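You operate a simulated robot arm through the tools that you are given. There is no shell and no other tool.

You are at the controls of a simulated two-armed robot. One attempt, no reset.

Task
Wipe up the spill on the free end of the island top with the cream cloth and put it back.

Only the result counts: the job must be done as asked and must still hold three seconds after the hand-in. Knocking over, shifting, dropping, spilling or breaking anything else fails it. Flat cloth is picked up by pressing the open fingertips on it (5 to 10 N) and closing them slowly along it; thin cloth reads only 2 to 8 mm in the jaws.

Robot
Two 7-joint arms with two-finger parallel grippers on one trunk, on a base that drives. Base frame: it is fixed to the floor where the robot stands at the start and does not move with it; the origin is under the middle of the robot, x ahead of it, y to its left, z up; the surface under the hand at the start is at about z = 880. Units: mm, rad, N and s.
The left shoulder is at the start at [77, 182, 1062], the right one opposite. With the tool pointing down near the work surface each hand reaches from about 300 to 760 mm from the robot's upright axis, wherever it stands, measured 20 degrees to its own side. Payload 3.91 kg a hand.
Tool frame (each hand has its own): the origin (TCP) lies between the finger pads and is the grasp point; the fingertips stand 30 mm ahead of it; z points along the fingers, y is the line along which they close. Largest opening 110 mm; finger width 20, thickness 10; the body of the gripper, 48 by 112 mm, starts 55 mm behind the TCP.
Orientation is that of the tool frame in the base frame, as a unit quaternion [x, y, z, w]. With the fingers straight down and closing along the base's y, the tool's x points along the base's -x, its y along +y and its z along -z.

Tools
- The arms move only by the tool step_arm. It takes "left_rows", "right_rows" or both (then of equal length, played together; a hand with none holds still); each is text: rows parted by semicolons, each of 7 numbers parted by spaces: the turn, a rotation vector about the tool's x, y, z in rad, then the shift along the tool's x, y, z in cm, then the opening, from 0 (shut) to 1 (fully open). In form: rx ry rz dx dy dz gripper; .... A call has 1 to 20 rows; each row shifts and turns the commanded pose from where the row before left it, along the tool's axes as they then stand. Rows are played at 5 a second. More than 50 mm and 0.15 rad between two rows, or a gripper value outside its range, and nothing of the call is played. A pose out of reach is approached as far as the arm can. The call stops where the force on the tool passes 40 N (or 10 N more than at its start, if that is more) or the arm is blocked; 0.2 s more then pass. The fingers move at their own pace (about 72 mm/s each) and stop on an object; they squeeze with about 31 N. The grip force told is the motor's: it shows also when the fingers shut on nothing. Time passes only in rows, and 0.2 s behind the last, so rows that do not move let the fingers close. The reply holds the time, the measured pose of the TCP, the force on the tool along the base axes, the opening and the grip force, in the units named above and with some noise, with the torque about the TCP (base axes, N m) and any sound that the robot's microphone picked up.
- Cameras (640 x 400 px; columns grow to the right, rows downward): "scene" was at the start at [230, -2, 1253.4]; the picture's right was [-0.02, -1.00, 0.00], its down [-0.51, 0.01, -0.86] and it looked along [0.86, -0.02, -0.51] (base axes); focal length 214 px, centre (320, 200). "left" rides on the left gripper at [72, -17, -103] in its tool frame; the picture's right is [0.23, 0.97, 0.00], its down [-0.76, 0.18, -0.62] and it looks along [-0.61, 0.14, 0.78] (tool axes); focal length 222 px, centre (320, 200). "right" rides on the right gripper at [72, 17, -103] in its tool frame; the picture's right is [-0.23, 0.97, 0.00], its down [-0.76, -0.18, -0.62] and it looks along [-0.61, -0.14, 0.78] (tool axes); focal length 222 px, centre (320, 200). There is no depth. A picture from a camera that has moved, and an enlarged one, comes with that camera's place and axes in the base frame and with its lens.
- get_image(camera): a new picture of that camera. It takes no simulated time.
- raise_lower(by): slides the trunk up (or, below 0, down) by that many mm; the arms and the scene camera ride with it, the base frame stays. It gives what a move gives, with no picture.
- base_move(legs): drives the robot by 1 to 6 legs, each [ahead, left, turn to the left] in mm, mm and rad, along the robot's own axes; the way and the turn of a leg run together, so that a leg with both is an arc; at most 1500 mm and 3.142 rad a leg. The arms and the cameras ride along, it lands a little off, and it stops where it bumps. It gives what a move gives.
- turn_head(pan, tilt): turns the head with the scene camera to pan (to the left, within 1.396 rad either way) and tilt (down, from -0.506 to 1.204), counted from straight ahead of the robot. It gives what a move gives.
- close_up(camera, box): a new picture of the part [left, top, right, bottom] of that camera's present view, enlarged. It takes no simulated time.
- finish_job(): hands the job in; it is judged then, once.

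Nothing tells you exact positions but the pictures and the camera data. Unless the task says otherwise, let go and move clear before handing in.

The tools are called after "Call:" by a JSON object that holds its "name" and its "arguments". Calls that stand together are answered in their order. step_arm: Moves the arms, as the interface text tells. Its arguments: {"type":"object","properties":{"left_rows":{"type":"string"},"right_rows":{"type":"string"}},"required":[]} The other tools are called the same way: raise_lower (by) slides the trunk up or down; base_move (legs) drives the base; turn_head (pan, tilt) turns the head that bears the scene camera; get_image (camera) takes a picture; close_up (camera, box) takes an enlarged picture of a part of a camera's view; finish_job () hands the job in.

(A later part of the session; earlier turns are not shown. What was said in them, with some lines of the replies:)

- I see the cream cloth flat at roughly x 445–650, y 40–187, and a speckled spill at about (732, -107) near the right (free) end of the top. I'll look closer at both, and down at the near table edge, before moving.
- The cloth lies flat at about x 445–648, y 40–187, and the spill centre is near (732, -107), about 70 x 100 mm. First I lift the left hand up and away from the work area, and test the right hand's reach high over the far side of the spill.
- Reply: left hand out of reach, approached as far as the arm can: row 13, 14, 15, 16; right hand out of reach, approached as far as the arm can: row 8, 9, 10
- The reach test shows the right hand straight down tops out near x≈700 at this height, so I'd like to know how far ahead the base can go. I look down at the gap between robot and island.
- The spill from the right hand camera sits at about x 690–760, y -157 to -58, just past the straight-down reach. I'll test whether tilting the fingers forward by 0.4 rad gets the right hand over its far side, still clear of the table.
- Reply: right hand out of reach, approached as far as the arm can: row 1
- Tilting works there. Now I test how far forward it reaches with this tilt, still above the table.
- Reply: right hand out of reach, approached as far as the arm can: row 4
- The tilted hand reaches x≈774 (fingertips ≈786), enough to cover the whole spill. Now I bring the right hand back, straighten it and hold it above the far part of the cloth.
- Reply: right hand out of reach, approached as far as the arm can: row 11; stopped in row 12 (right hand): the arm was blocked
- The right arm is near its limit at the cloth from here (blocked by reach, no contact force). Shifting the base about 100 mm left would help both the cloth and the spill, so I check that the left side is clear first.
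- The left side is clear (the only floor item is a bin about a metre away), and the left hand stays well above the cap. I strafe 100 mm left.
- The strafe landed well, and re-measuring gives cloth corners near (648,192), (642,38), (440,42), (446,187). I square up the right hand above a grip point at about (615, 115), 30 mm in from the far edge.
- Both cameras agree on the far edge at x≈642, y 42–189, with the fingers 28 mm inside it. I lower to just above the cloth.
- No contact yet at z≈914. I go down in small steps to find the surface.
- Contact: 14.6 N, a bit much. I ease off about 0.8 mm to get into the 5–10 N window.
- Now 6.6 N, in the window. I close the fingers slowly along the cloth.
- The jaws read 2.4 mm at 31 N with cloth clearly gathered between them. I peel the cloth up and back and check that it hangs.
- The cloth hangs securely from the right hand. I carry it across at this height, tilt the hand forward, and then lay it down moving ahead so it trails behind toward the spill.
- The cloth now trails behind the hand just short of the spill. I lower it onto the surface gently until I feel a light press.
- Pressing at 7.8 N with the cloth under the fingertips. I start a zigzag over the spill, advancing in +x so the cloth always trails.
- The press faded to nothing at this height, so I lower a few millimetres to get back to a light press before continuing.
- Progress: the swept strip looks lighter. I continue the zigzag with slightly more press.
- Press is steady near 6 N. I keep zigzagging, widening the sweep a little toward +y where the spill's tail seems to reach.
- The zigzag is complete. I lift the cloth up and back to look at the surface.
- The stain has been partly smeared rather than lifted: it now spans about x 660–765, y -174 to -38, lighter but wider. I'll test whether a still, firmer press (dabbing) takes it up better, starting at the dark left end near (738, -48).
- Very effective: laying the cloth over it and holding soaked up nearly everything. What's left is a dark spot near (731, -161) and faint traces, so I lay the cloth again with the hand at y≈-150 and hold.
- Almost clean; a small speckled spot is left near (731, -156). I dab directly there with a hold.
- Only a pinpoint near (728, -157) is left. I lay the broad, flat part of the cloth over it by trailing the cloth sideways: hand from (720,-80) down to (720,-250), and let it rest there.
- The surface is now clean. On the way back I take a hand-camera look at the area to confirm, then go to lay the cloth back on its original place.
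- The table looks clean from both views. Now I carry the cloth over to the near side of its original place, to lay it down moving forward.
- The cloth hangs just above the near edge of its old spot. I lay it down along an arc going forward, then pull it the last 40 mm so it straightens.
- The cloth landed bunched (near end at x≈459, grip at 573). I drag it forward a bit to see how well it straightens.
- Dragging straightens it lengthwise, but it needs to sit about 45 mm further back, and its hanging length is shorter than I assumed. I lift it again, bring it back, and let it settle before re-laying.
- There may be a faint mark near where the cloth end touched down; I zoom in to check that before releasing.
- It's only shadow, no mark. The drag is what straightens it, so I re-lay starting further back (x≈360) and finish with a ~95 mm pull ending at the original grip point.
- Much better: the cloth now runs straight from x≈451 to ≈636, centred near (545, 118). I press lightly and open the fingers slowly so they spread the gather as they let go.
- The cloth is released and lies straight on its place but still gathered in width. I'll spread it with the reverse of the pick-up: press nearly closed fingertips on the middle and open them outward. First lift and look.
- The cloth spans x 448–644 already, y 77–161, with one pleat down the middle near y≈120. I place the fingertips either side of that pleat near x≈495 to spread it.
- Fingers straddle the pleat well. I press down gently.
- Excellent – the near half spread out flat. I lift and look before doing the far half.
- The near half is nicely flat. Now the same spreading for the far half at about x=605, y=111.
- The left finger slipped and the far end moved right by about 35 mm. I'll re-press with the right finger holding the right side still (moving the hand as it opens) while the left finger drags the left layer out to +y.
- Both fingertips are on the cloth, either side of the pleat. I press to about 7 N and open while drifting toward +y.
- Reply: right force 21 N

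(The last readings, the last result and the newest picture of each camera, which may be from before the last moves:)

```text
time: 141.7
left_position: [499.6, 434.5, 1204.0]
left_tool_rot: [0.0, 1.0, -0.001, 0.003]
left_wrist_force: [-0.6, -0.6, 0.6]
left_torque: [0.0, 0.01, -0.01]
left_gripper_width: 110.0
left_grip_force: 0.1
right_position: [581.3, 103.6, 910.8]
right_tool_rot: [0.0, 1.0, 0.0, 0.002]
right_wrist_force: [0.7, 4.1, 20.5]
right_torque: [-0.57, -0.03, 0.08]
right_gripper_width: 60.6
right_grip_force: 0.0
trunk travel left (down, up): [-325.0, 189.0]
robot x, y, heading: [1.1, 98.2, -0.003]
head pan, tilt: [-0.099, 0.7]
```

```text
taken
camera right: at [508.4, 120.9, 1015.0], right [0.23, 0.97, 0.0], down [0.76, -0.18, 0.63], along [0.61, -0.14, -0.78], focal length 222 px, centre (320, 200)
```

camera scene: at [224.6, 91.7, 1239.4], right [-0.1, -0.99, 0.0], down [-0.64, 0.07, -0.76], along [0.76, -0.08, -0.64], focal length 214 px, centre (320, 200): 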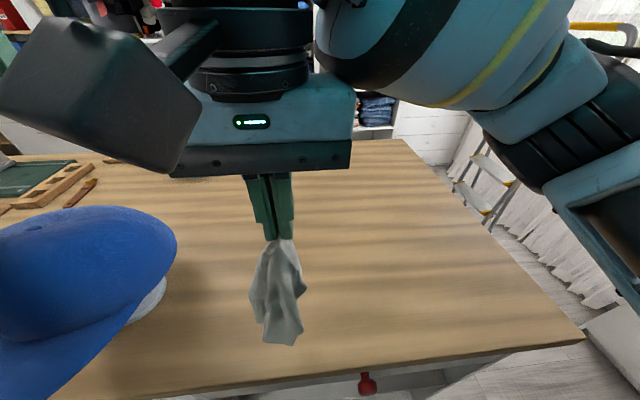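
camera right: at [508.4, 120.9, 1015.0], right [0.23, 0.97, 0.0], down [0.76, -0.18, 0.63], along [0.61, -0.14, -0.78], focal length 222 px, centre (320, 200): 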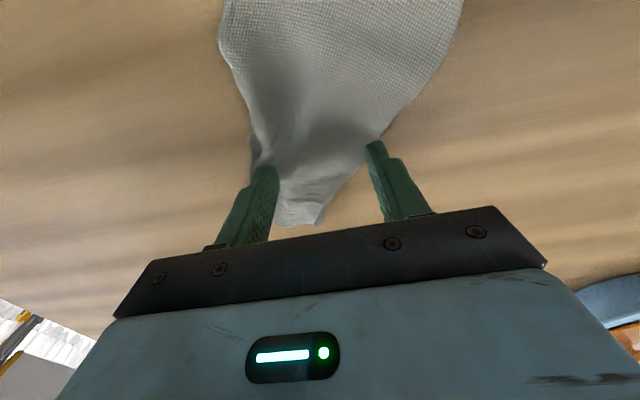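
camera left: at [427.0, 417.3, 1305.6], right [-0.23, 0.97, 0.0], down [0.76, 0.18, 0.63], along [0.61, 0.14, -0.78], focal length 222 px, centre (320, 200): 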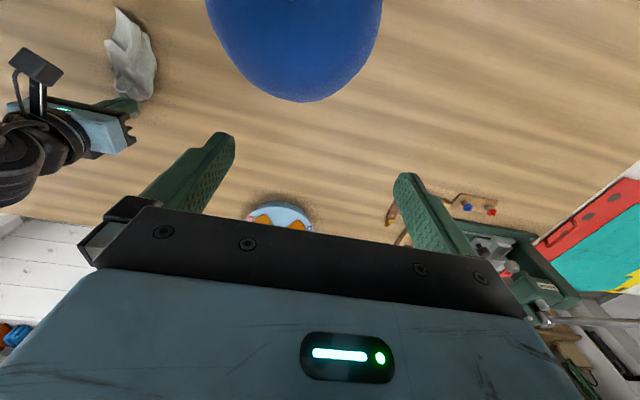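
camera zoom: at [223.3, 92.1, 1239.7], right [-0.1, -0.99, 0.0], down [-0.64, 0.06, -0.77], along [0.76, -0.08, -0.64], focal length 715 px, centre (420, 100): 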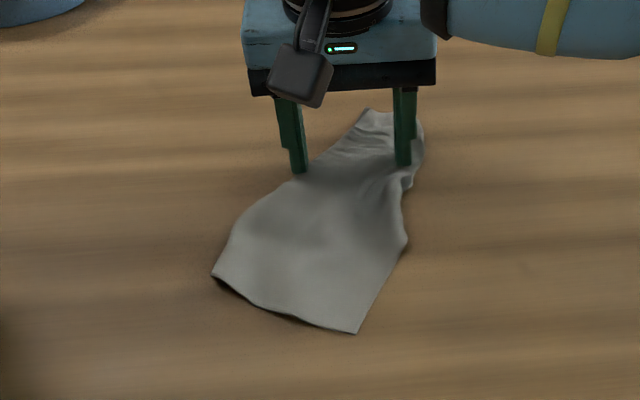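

The middle pleat is gone and the cloth's centre sits at about (543, 111), practically the original. I lift off and look at the remaining folds at the far end.

Call:
{"name": "step_arm", "arguments": {"right_rows": "0 0 0 0 0 -1.5 0.57;0 0 0 0 0 -2.5 0.57;0 0 0 0 0 -2.5 0.57;0 0 0 -2 -2.0 -2.5 0.57;0 0 0 -2 -3.0 0 0.57;0 0 0 0 -3.5 0 0.57;0 0 0 0 -3.5 0 0.57;0 0 0 0 -3 0 0.57"}}

Call:
{"name": "close_up", "arguments": {"camera": "scene", "box": [240, 180, 340, 280]}}

Call:
{"name": "close_up", "arguments": {"camera": "left", "box": [60, 0, 220, 110]}}

```text
time: 143.5
left_position: [500.4, 434.5, 1202.2]
left_tool_rot: [0.001, 1.0, 0.0, 0.002]
left_wrist_force: [-0.6, 0.0, 0.4]
left_torque: [0.03, 0.0, 0.03]
left_gripper_width: 109.7
left_grip_force: 0.1
right_position: [621.1, -49.0, 999.9]
right_tool_rot: [0.001, 1.0, 0.001, 0.001]
right_wrist_force: [-1.0, -0.2, -0.5]
right_torque: [0.02, 0.03, 0.02]
right_gripper_width: 62.9
right_grip_force: 0.1
trunk travel left (down, up): [-325.0, 189.0]
robot x, y, heading: [-2.1, 101.5, -0.005]
head pan, tilt: [-0.099, 0.7]
```

```text
4.00 times, centred on (290, 230) of scene
camera zoom: at [224.5, 91.1, 1239.4], right [-0.1, -0.99, 0.0], down [-0.64, 0.07, -0.77], along [0.76, -0.08, -0.64], focal length 858 px, centre (440, 80)
```

zoom: 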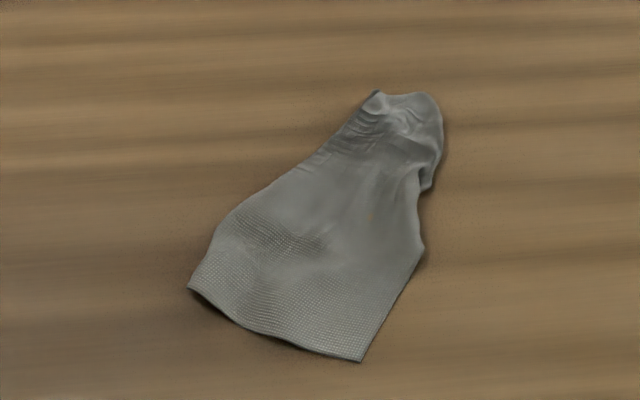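

```text
3.64 times, centred on (140, 55) of left
camera zoom: at [426.8, 416.8, 1305.8], right [-0.23, 0.97, 0.0], down [0.76, 0.18, 0.63], along [0.61, 0.14, -0.78], focal length 808 px, centre (974, 727)
```

zoom: 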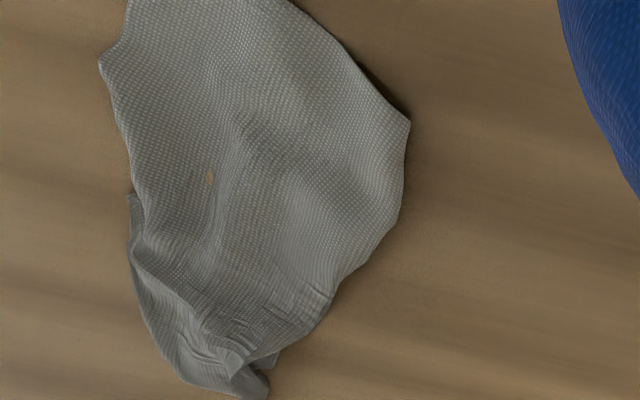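

The cloth lies on its place, fairly open, but its far end sits ~35 mm too far right. I'll press on it lightly, slide it back to +y and spread once more.

Call:
{"name": "step_arm", "arguments": {"right_rows": "0 0 0 0.3 3.2 0 0.22;0 0 0 0.3 3.2 0 0.22;0 0 0 0.2 3.2 1.0 0.22;0 0 0 0 3.2 1.5 0.22;0 0 0 0 0 2.0 0.22;0 0 0 0 0 2.0 0.22;0 0 0 0 0 1.4 0.22;0 0 0 0 0 0.5 0.22;0 0 0 0 0 0 0.22"}}

Call:
{"name": "close_up", "arguments": {"camera": "scene", "box": [230, 170, 350, 290]}}

```text
time: 145.5
left_position: [501.2, 432.8, 1201.2]
left_tool_rot: [0.0, 1.0, 0.0, 0.001]
left_wrist_force: [0.4, 0.1, -0.5]
left_torque: [0.04, 0.04, 0.0]
left_gripper_width: 110.2
left_grip_force: 0.2
right_position: [614.4, 81.5, 916.2]
right_tool_rot: [-0.001, 1.0, 0.002, 0.002]
right_wrist_force: [1.1, 0.5, 1.3]
right_torque: [0.03, 0.0, 0.02]
right_gripper_width: 24.1
right_grip_force: 0.2
trunk travel left (down, up): [-325.0, 189.0]
robot x, y, heading: [4.3, 96.8, -0.004]
head pan, tilt: [-0.099, 0.7]
```

```text
3.33 times, centred on (290, 230) of scene
camera zoom: at [224.5, 91.7, 1239.4], right [-0.1, -0.99, 0.0], down [-0.64, 0.07, -0.77], along [0.76, -0.08, -0.64], focal length 715 px, centre (420, 100)
```

zoom: 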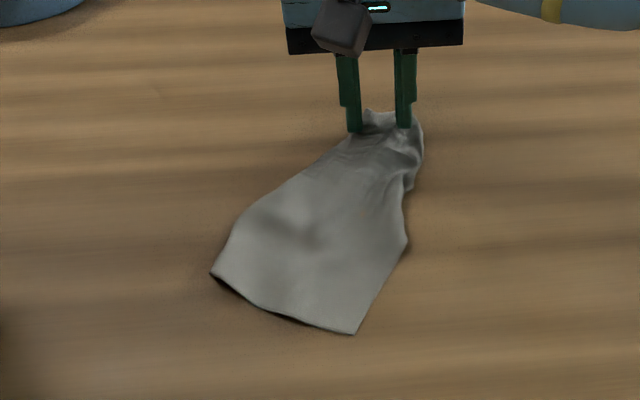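

Call:
{"name": "step_arm", "arguments": {"right_rows": "0 0 0 0 0 0.25 0.22;0 0 0 0 0 0.15 0.22;0 0 0 0 0 0 0.22"}}

```text
time: 146.3
left_position: [501.1, 435.7, 1201.1]
left_tool_rot: [0.001, 1.0, 0.0, 0.001]
left_wrist_force: [-0.4, 0.1, -0.1]
left_torque: [0.01, -0.01, -0.01]
left_gripper_width: 110.3
left_grip_force: 0.1
right_position: [614.3, 80.7, 912.5]
right_tool_rot: [0.0, 1.0, 0.001, 0.001]
right_wrist_force: [0.4, -0.3, 2.5]
right_torque: [0.01, 0.02, -0.02]
right_gripper_width: 24.5
right_grip_force: 0.2
trunk travel left (down, up): [-325.0, 189.0]
robot x, y, heading: [0.4, 100.7, -0.007]
head pan, tilt: [-0.099, 0.7]
```

Call:
{"name": "step_arm", "arguments": {"right_rows": "0 0 0 0 0 0.13 0.22;0 0 0 0 0.4 0 0.22;0 0 0 0 0.4 0 0.22;0 0 0 0 0.4 0 0.22;0 0 0 0 0.4 0 0.22;0 0 0 0 0.4 0 0.22;0 0 0 0 0.4 0 0.22;0 0 0 0 0.4 0 0.22;0 0 0 0 0.4 0 0.22;0 0 0 0 0 0 0.22"}}

Call:
{"name": "close_up", "arguments": {"camera": "scene", "box": [230, 170, 350, 290]}}

Call:
{"name": "get_image", "arguments": {"camera": "right"}}

```text
time: 148.5
left_position: [499.8, 433.8, 1202.1]
left_tool_rot: [0.001, 1.0, -0.001, 0.001]
left_wrist_force: [0.1, 0.3, -0.2]
left_torque: [0.01, 0.0, 0.02]
left_gripper_width: 110.0
left_grip_force: 0.2
right_position: [613.9, 111.7, 912.3]
right_tool_rot: [0.0, 1.0, 0.001, 0.001]
right_wrist_force: [0.1, -2.9, 6.6]
right_torque: [0.0, 0.04, 0.05]
right_gripper_width: 22.8
right_grip_force: 0.0
trunk travel left (down, up): [-325.0, 189.0]
robot x, y, heading: [0.8, 101.3, -0.004]
head pan, tilt: [-0.099, 0.7]
```

```text
3.33 times, centred on (290, 230) of scene
camera zoom: at [224.1, 91.3, 1239.4], right [-0.1, -0.99, 0.0], down [-0.64, 0.07, -0.77], along [0.76, -0.08, -0.64], focal length 715 px, centre (420, 100)
```

zoom: 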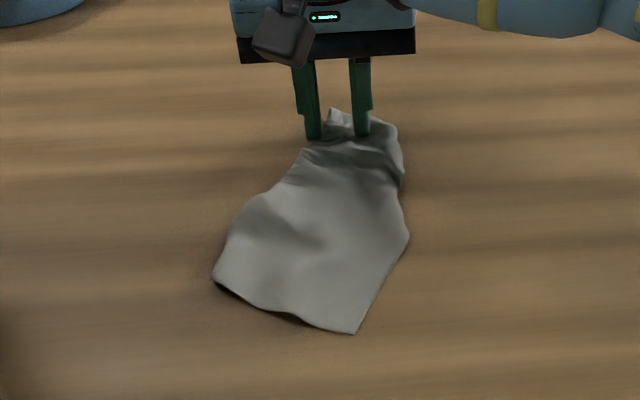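

```text
taken
camera right: at [541.1, 129.6, 1015.5], right [0.23, 0.97, 0.0], down [0.76, -0.18, 0.62], along [0.61, -0.14, -0.78], focal length 222 px, centre (320, 200)
```

right: 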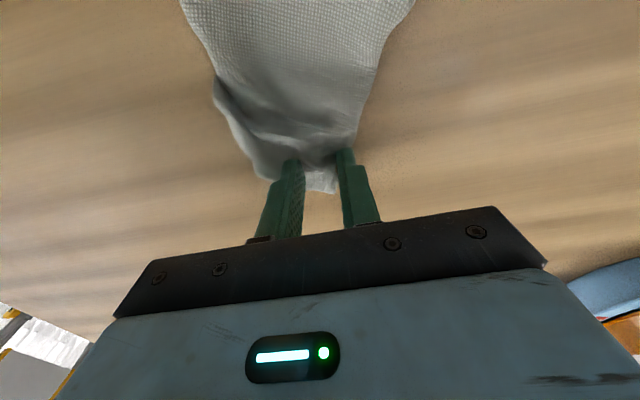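

The far end moved back nicely and opened up. I finish by opening the fingers there, still pressing, drifting a little to +y.

Call:
{"name": "step_arm", "arguments": {"right_rows": "0 0 0 0 0.12 0 0.25;0 0 0 0 0.12 0 0.29;0 0 0 0 0.12 0 0.33;0 0 0 0 0.12 0 0.37;0 0 0 0 0.12 0 0.41;0 0 0 0 0.12 0 0.45;0 0 0 0 0.12 0 0.49;0 0 0 0 0.12 0 0.53;0 0 0 0 0.12 0 0.57;0 0 0 0 0.12 0 0.61;0 0 0 0 0.12 0 0.65;0 0 0 0 0 0 0.65"}}

Call:
{"name": "close_up", "arguments": {"camera": "scene", "box": [230, 170, 350, 290]}}

Call:
{"name": "get_image", "arguments": {"camera": "right"}}

```text
time: 151.1
left_position: [500.8, 433.9, 1202.7]
left_tool_rot: [0.0, 1.0, -0.001, 0.003]
left_wrist_force: [0.3, 0.9, 0.8]
left_torque: [-0.02, -0.03, 0.02]
left_gripper_width: 109.8
left_grip_force: 0.1
right_position: [615.1, 126.5, 911.5]
right_tool_rot: [0.001, 1.0, 0.0, 0.001]
right_wrist_force: [-0.1, -1.1, 2.3]
right_torque: [-0.14, -0.02, -0.02]
right_gripper_width: 72.0
right_grip_force: 0.4
trunk travel left (down, up): [-325.0, 189.0]
robot x, y, heading: [0.1, 102.4, 0.001]
head pan, tilt: [-0.099, 0.7]
```

```text
3.33 times, centred on (290, 230) of scene
camera zoom: at [224.4, 91.6, 1239.4], right [-0.1, -0.99, 0.0], down [-0.64, 0.07, -0.77], along [0.76, -0.08, -0.64], focal length 715 px, centre (420, 100)
```

zoom: 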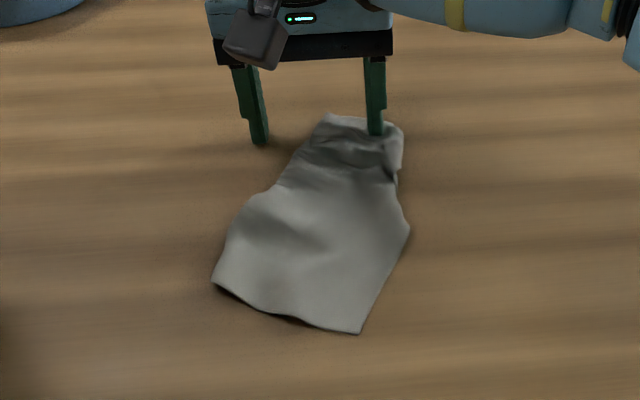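

```text
taken
camera right: at [541.8, 144.2, 1014.9], right [0.23, 0.97, 0.0], down [0.76, -0.18, 0.62], along [0.61, -0.14, -0.78], focal length 222 px, centre (320, 200)
```

right: 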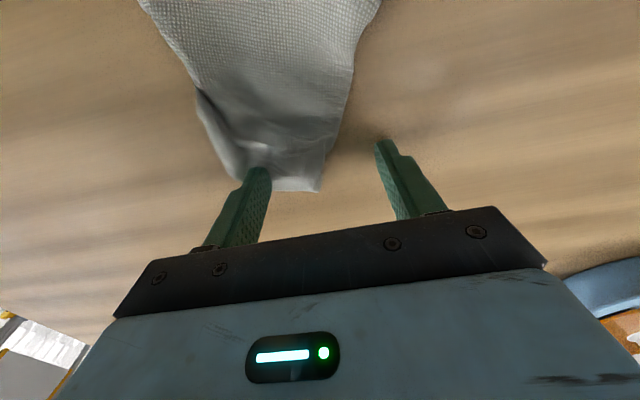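

The cloth lies open on its original spot. I lift straight off and move the right hand well clear, then check both the cloth and the spill area.

Call:
{"name": "step_arm", "arguments": {"right_rows": "0 0 0 0 0 -0.8 0.65;0 0 0 0 0 -2.0 0.65;0 0 0 0 0 -3.0 0.65;0 0 0 0 0 -3.0 0.65;0 0 0 0 0 -3.0 0.65;0 0 0 1 -3.5 -2.0 0.65;0 0 0 1 -3.5 -1.0 0.65;0 0 0 1 -4 0 0.65;0 0 0 1 -4 0 0.65;0 0 0 1 -4 0 0.65;0 0 0 1 -4 0 0.65;0 0 0 1 -4 0 0.65;0 0 0 1 -4 0 0.65;0 0 0 1 -3 0 0.65;0 0 0 0 0 0 0.65"}}

Call:
{"name": "get_image", "arguments": {"camera": "scene"}}

Call:
{"name": "close_up", "arguments": {"camera": "scene", "box": [240, 180, 340, 280]}}

Call:
{"name": "close_up", "arguments": {"camera": "scene", "box": [330, 150, 430, 210]}}

Call:
{"name": "get_image", "arguments": {"camera": "right"}}

```text
time: 154.3
left_position: [501.1, 435.5, 1202.6]
left_tool_rot: [-0.001, 1.0, -0.001, 0.002]
left_wrist_force: [-0.4, 0.4, 0.5]
left_torque: [0.01, -0.01, -0.02]
left_gripper_width: 109.8
left_grip_force: 0.1
right_position: [521.6, -215.1, 1058.1]
right_tool_rot: [0.001, 1.0, 0.0, 0.001]
right_wrist_force: [-0.1, 1.2, 0.0]
right_torque: [0.0, 0.04, 0.0]
right_gripper_width: 71.5
right_grip_force: 0.1
trunk travel left (down, up): [-325.0, 189.0]
robot x, y, heading: [-2.0, 99.6, 0.004]
head pan, tilt: [-0.099, 0.7]
```

```text
taken
camera scene: at [224.9, 92.1, 1239.3], right [-0.1, -0.99, 0.0], down [-0.64, 0.06, -0.76], along [0.76, -0.08, -0.64], focal length 214 px, centre (320, 200)
```

scene: 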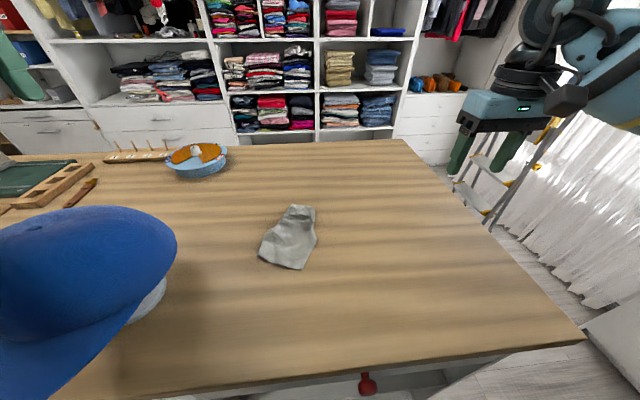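

```text
4.00 times, centred on (290, 230) of scene
camera zoom: at [224.9, 92.1, 1239.3], right [-0.1, -0.99, 0.0], down [-0.64, 0.06, -0.76], along [0.76, -0.08, -0.64], focal length 858 px, centre (440, 80)
```

zoom: 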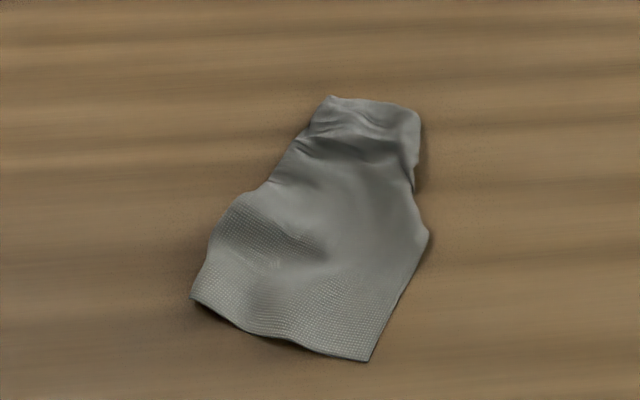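

```text
6.40 times, centred on (380, 180) of scene
camera zoom: at [224.9, 92.1, 1239.3], right [-0.1, -0.99, 0.0], down [-0.64, 0.06, -0.76], along [0.76, -0.08, -0.64], focal length 1373 px, centre (-64, 328)
```

zoom: 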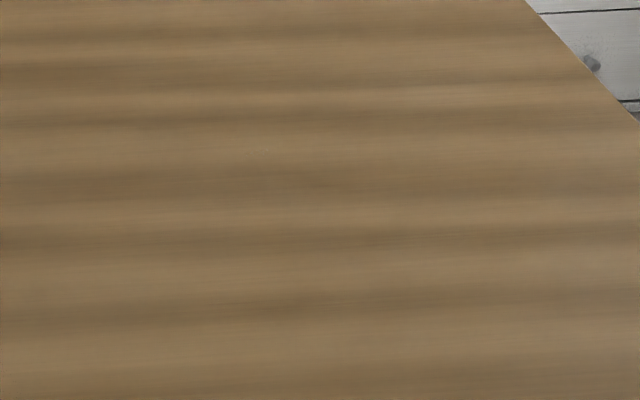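

```text
taken
camera right: at [449.0, -196.9, 1162.2], right [0.23, 0.97, 0.0], down [0.76, -0.18, 0.62], along [0.61, -0.14, -0.78], focal length 222 px, centre (320, 200)
```

right: 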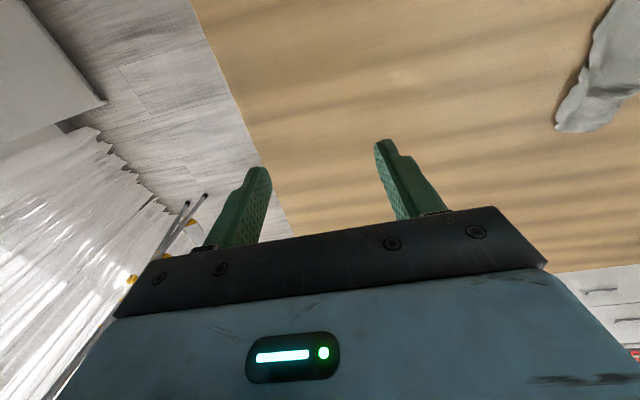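

The spill area is clean and the cloth's centre is at about (542, 119) versus (544, 115) originally. Let me look at the cloth from the left hand's camera to judge whether another spread is worthwhile.

Call:
{"name": "close_up", "arguments": {"camera": "left", "box": [60, 0, 220, 110]}}

Call:
{"name": "close_up", "arguments": {"camera": "right", "box": [260, 20, 560, 200]}}

```text
3.64 times, centred on (140, 55) of left
camera zoom: at [427.3, 417.9, 1305.4], right [-0.23, 0.97, 0.0], down [0.76, 0.18, 0.63], along [0.61, 0.14, -0.78], focal length 808 px, centre (974, 727)
```

zoom: 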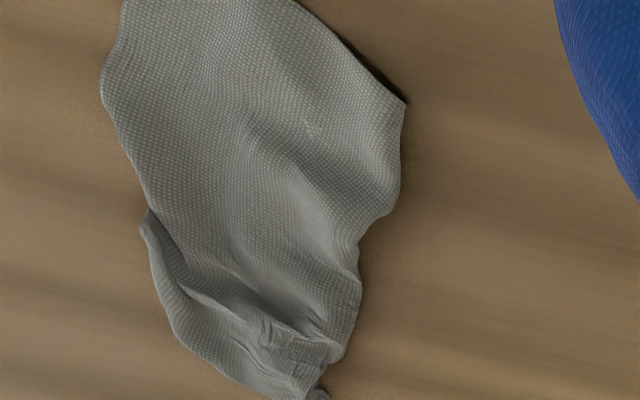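

```text
2.13 times, centred on (410, 110) of right
camera zoom: at [449.0, -196.9, 1162.2], right [0.23, 0.97, 0.0], down [0.76, -0.18, 0.62], along [0.61, -0.14, -0.78], focal length 474 px, centre (128, 392)
```

zoom: 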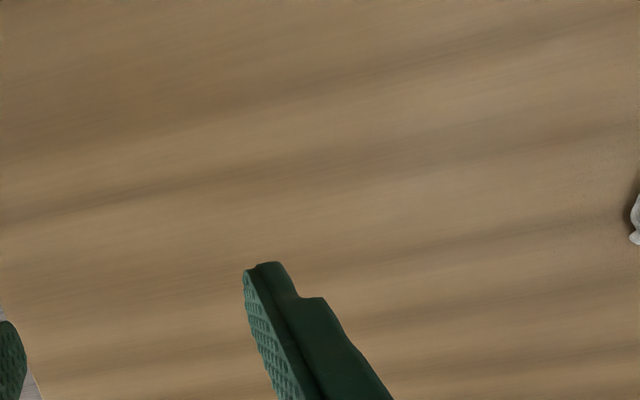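

The spill is gone and the table is dry in every view. The cloth lies within its original footprint, centred to within a few millimetres, though partly folded. Both hands are empty and clear, so I hand the job in.

Call:
{"name": "finish_job", "arguments": {}}

```text
The job is handed in.
```

I wiped up the spill with the cream cloth and put the cloth back in its original place. No trace of the spill showed in the last pictures.

- **Spill:** The first wiping passes smeared it wider. Laying the cloth over it and pressing soaked it up, and I repeated that until nothing was left.
- **Cloth:** It lies within its original outline, with its centre about 5 mm from where it started. It is not as flat as before: part of it is still folded and its near edge is turned somewhat, so it covers about half its original area.
- **Everything else:** I saw nothing knocked over or shifted. Both hands are open and clear of the table. The base stands about 100 mm to the left of where it started.
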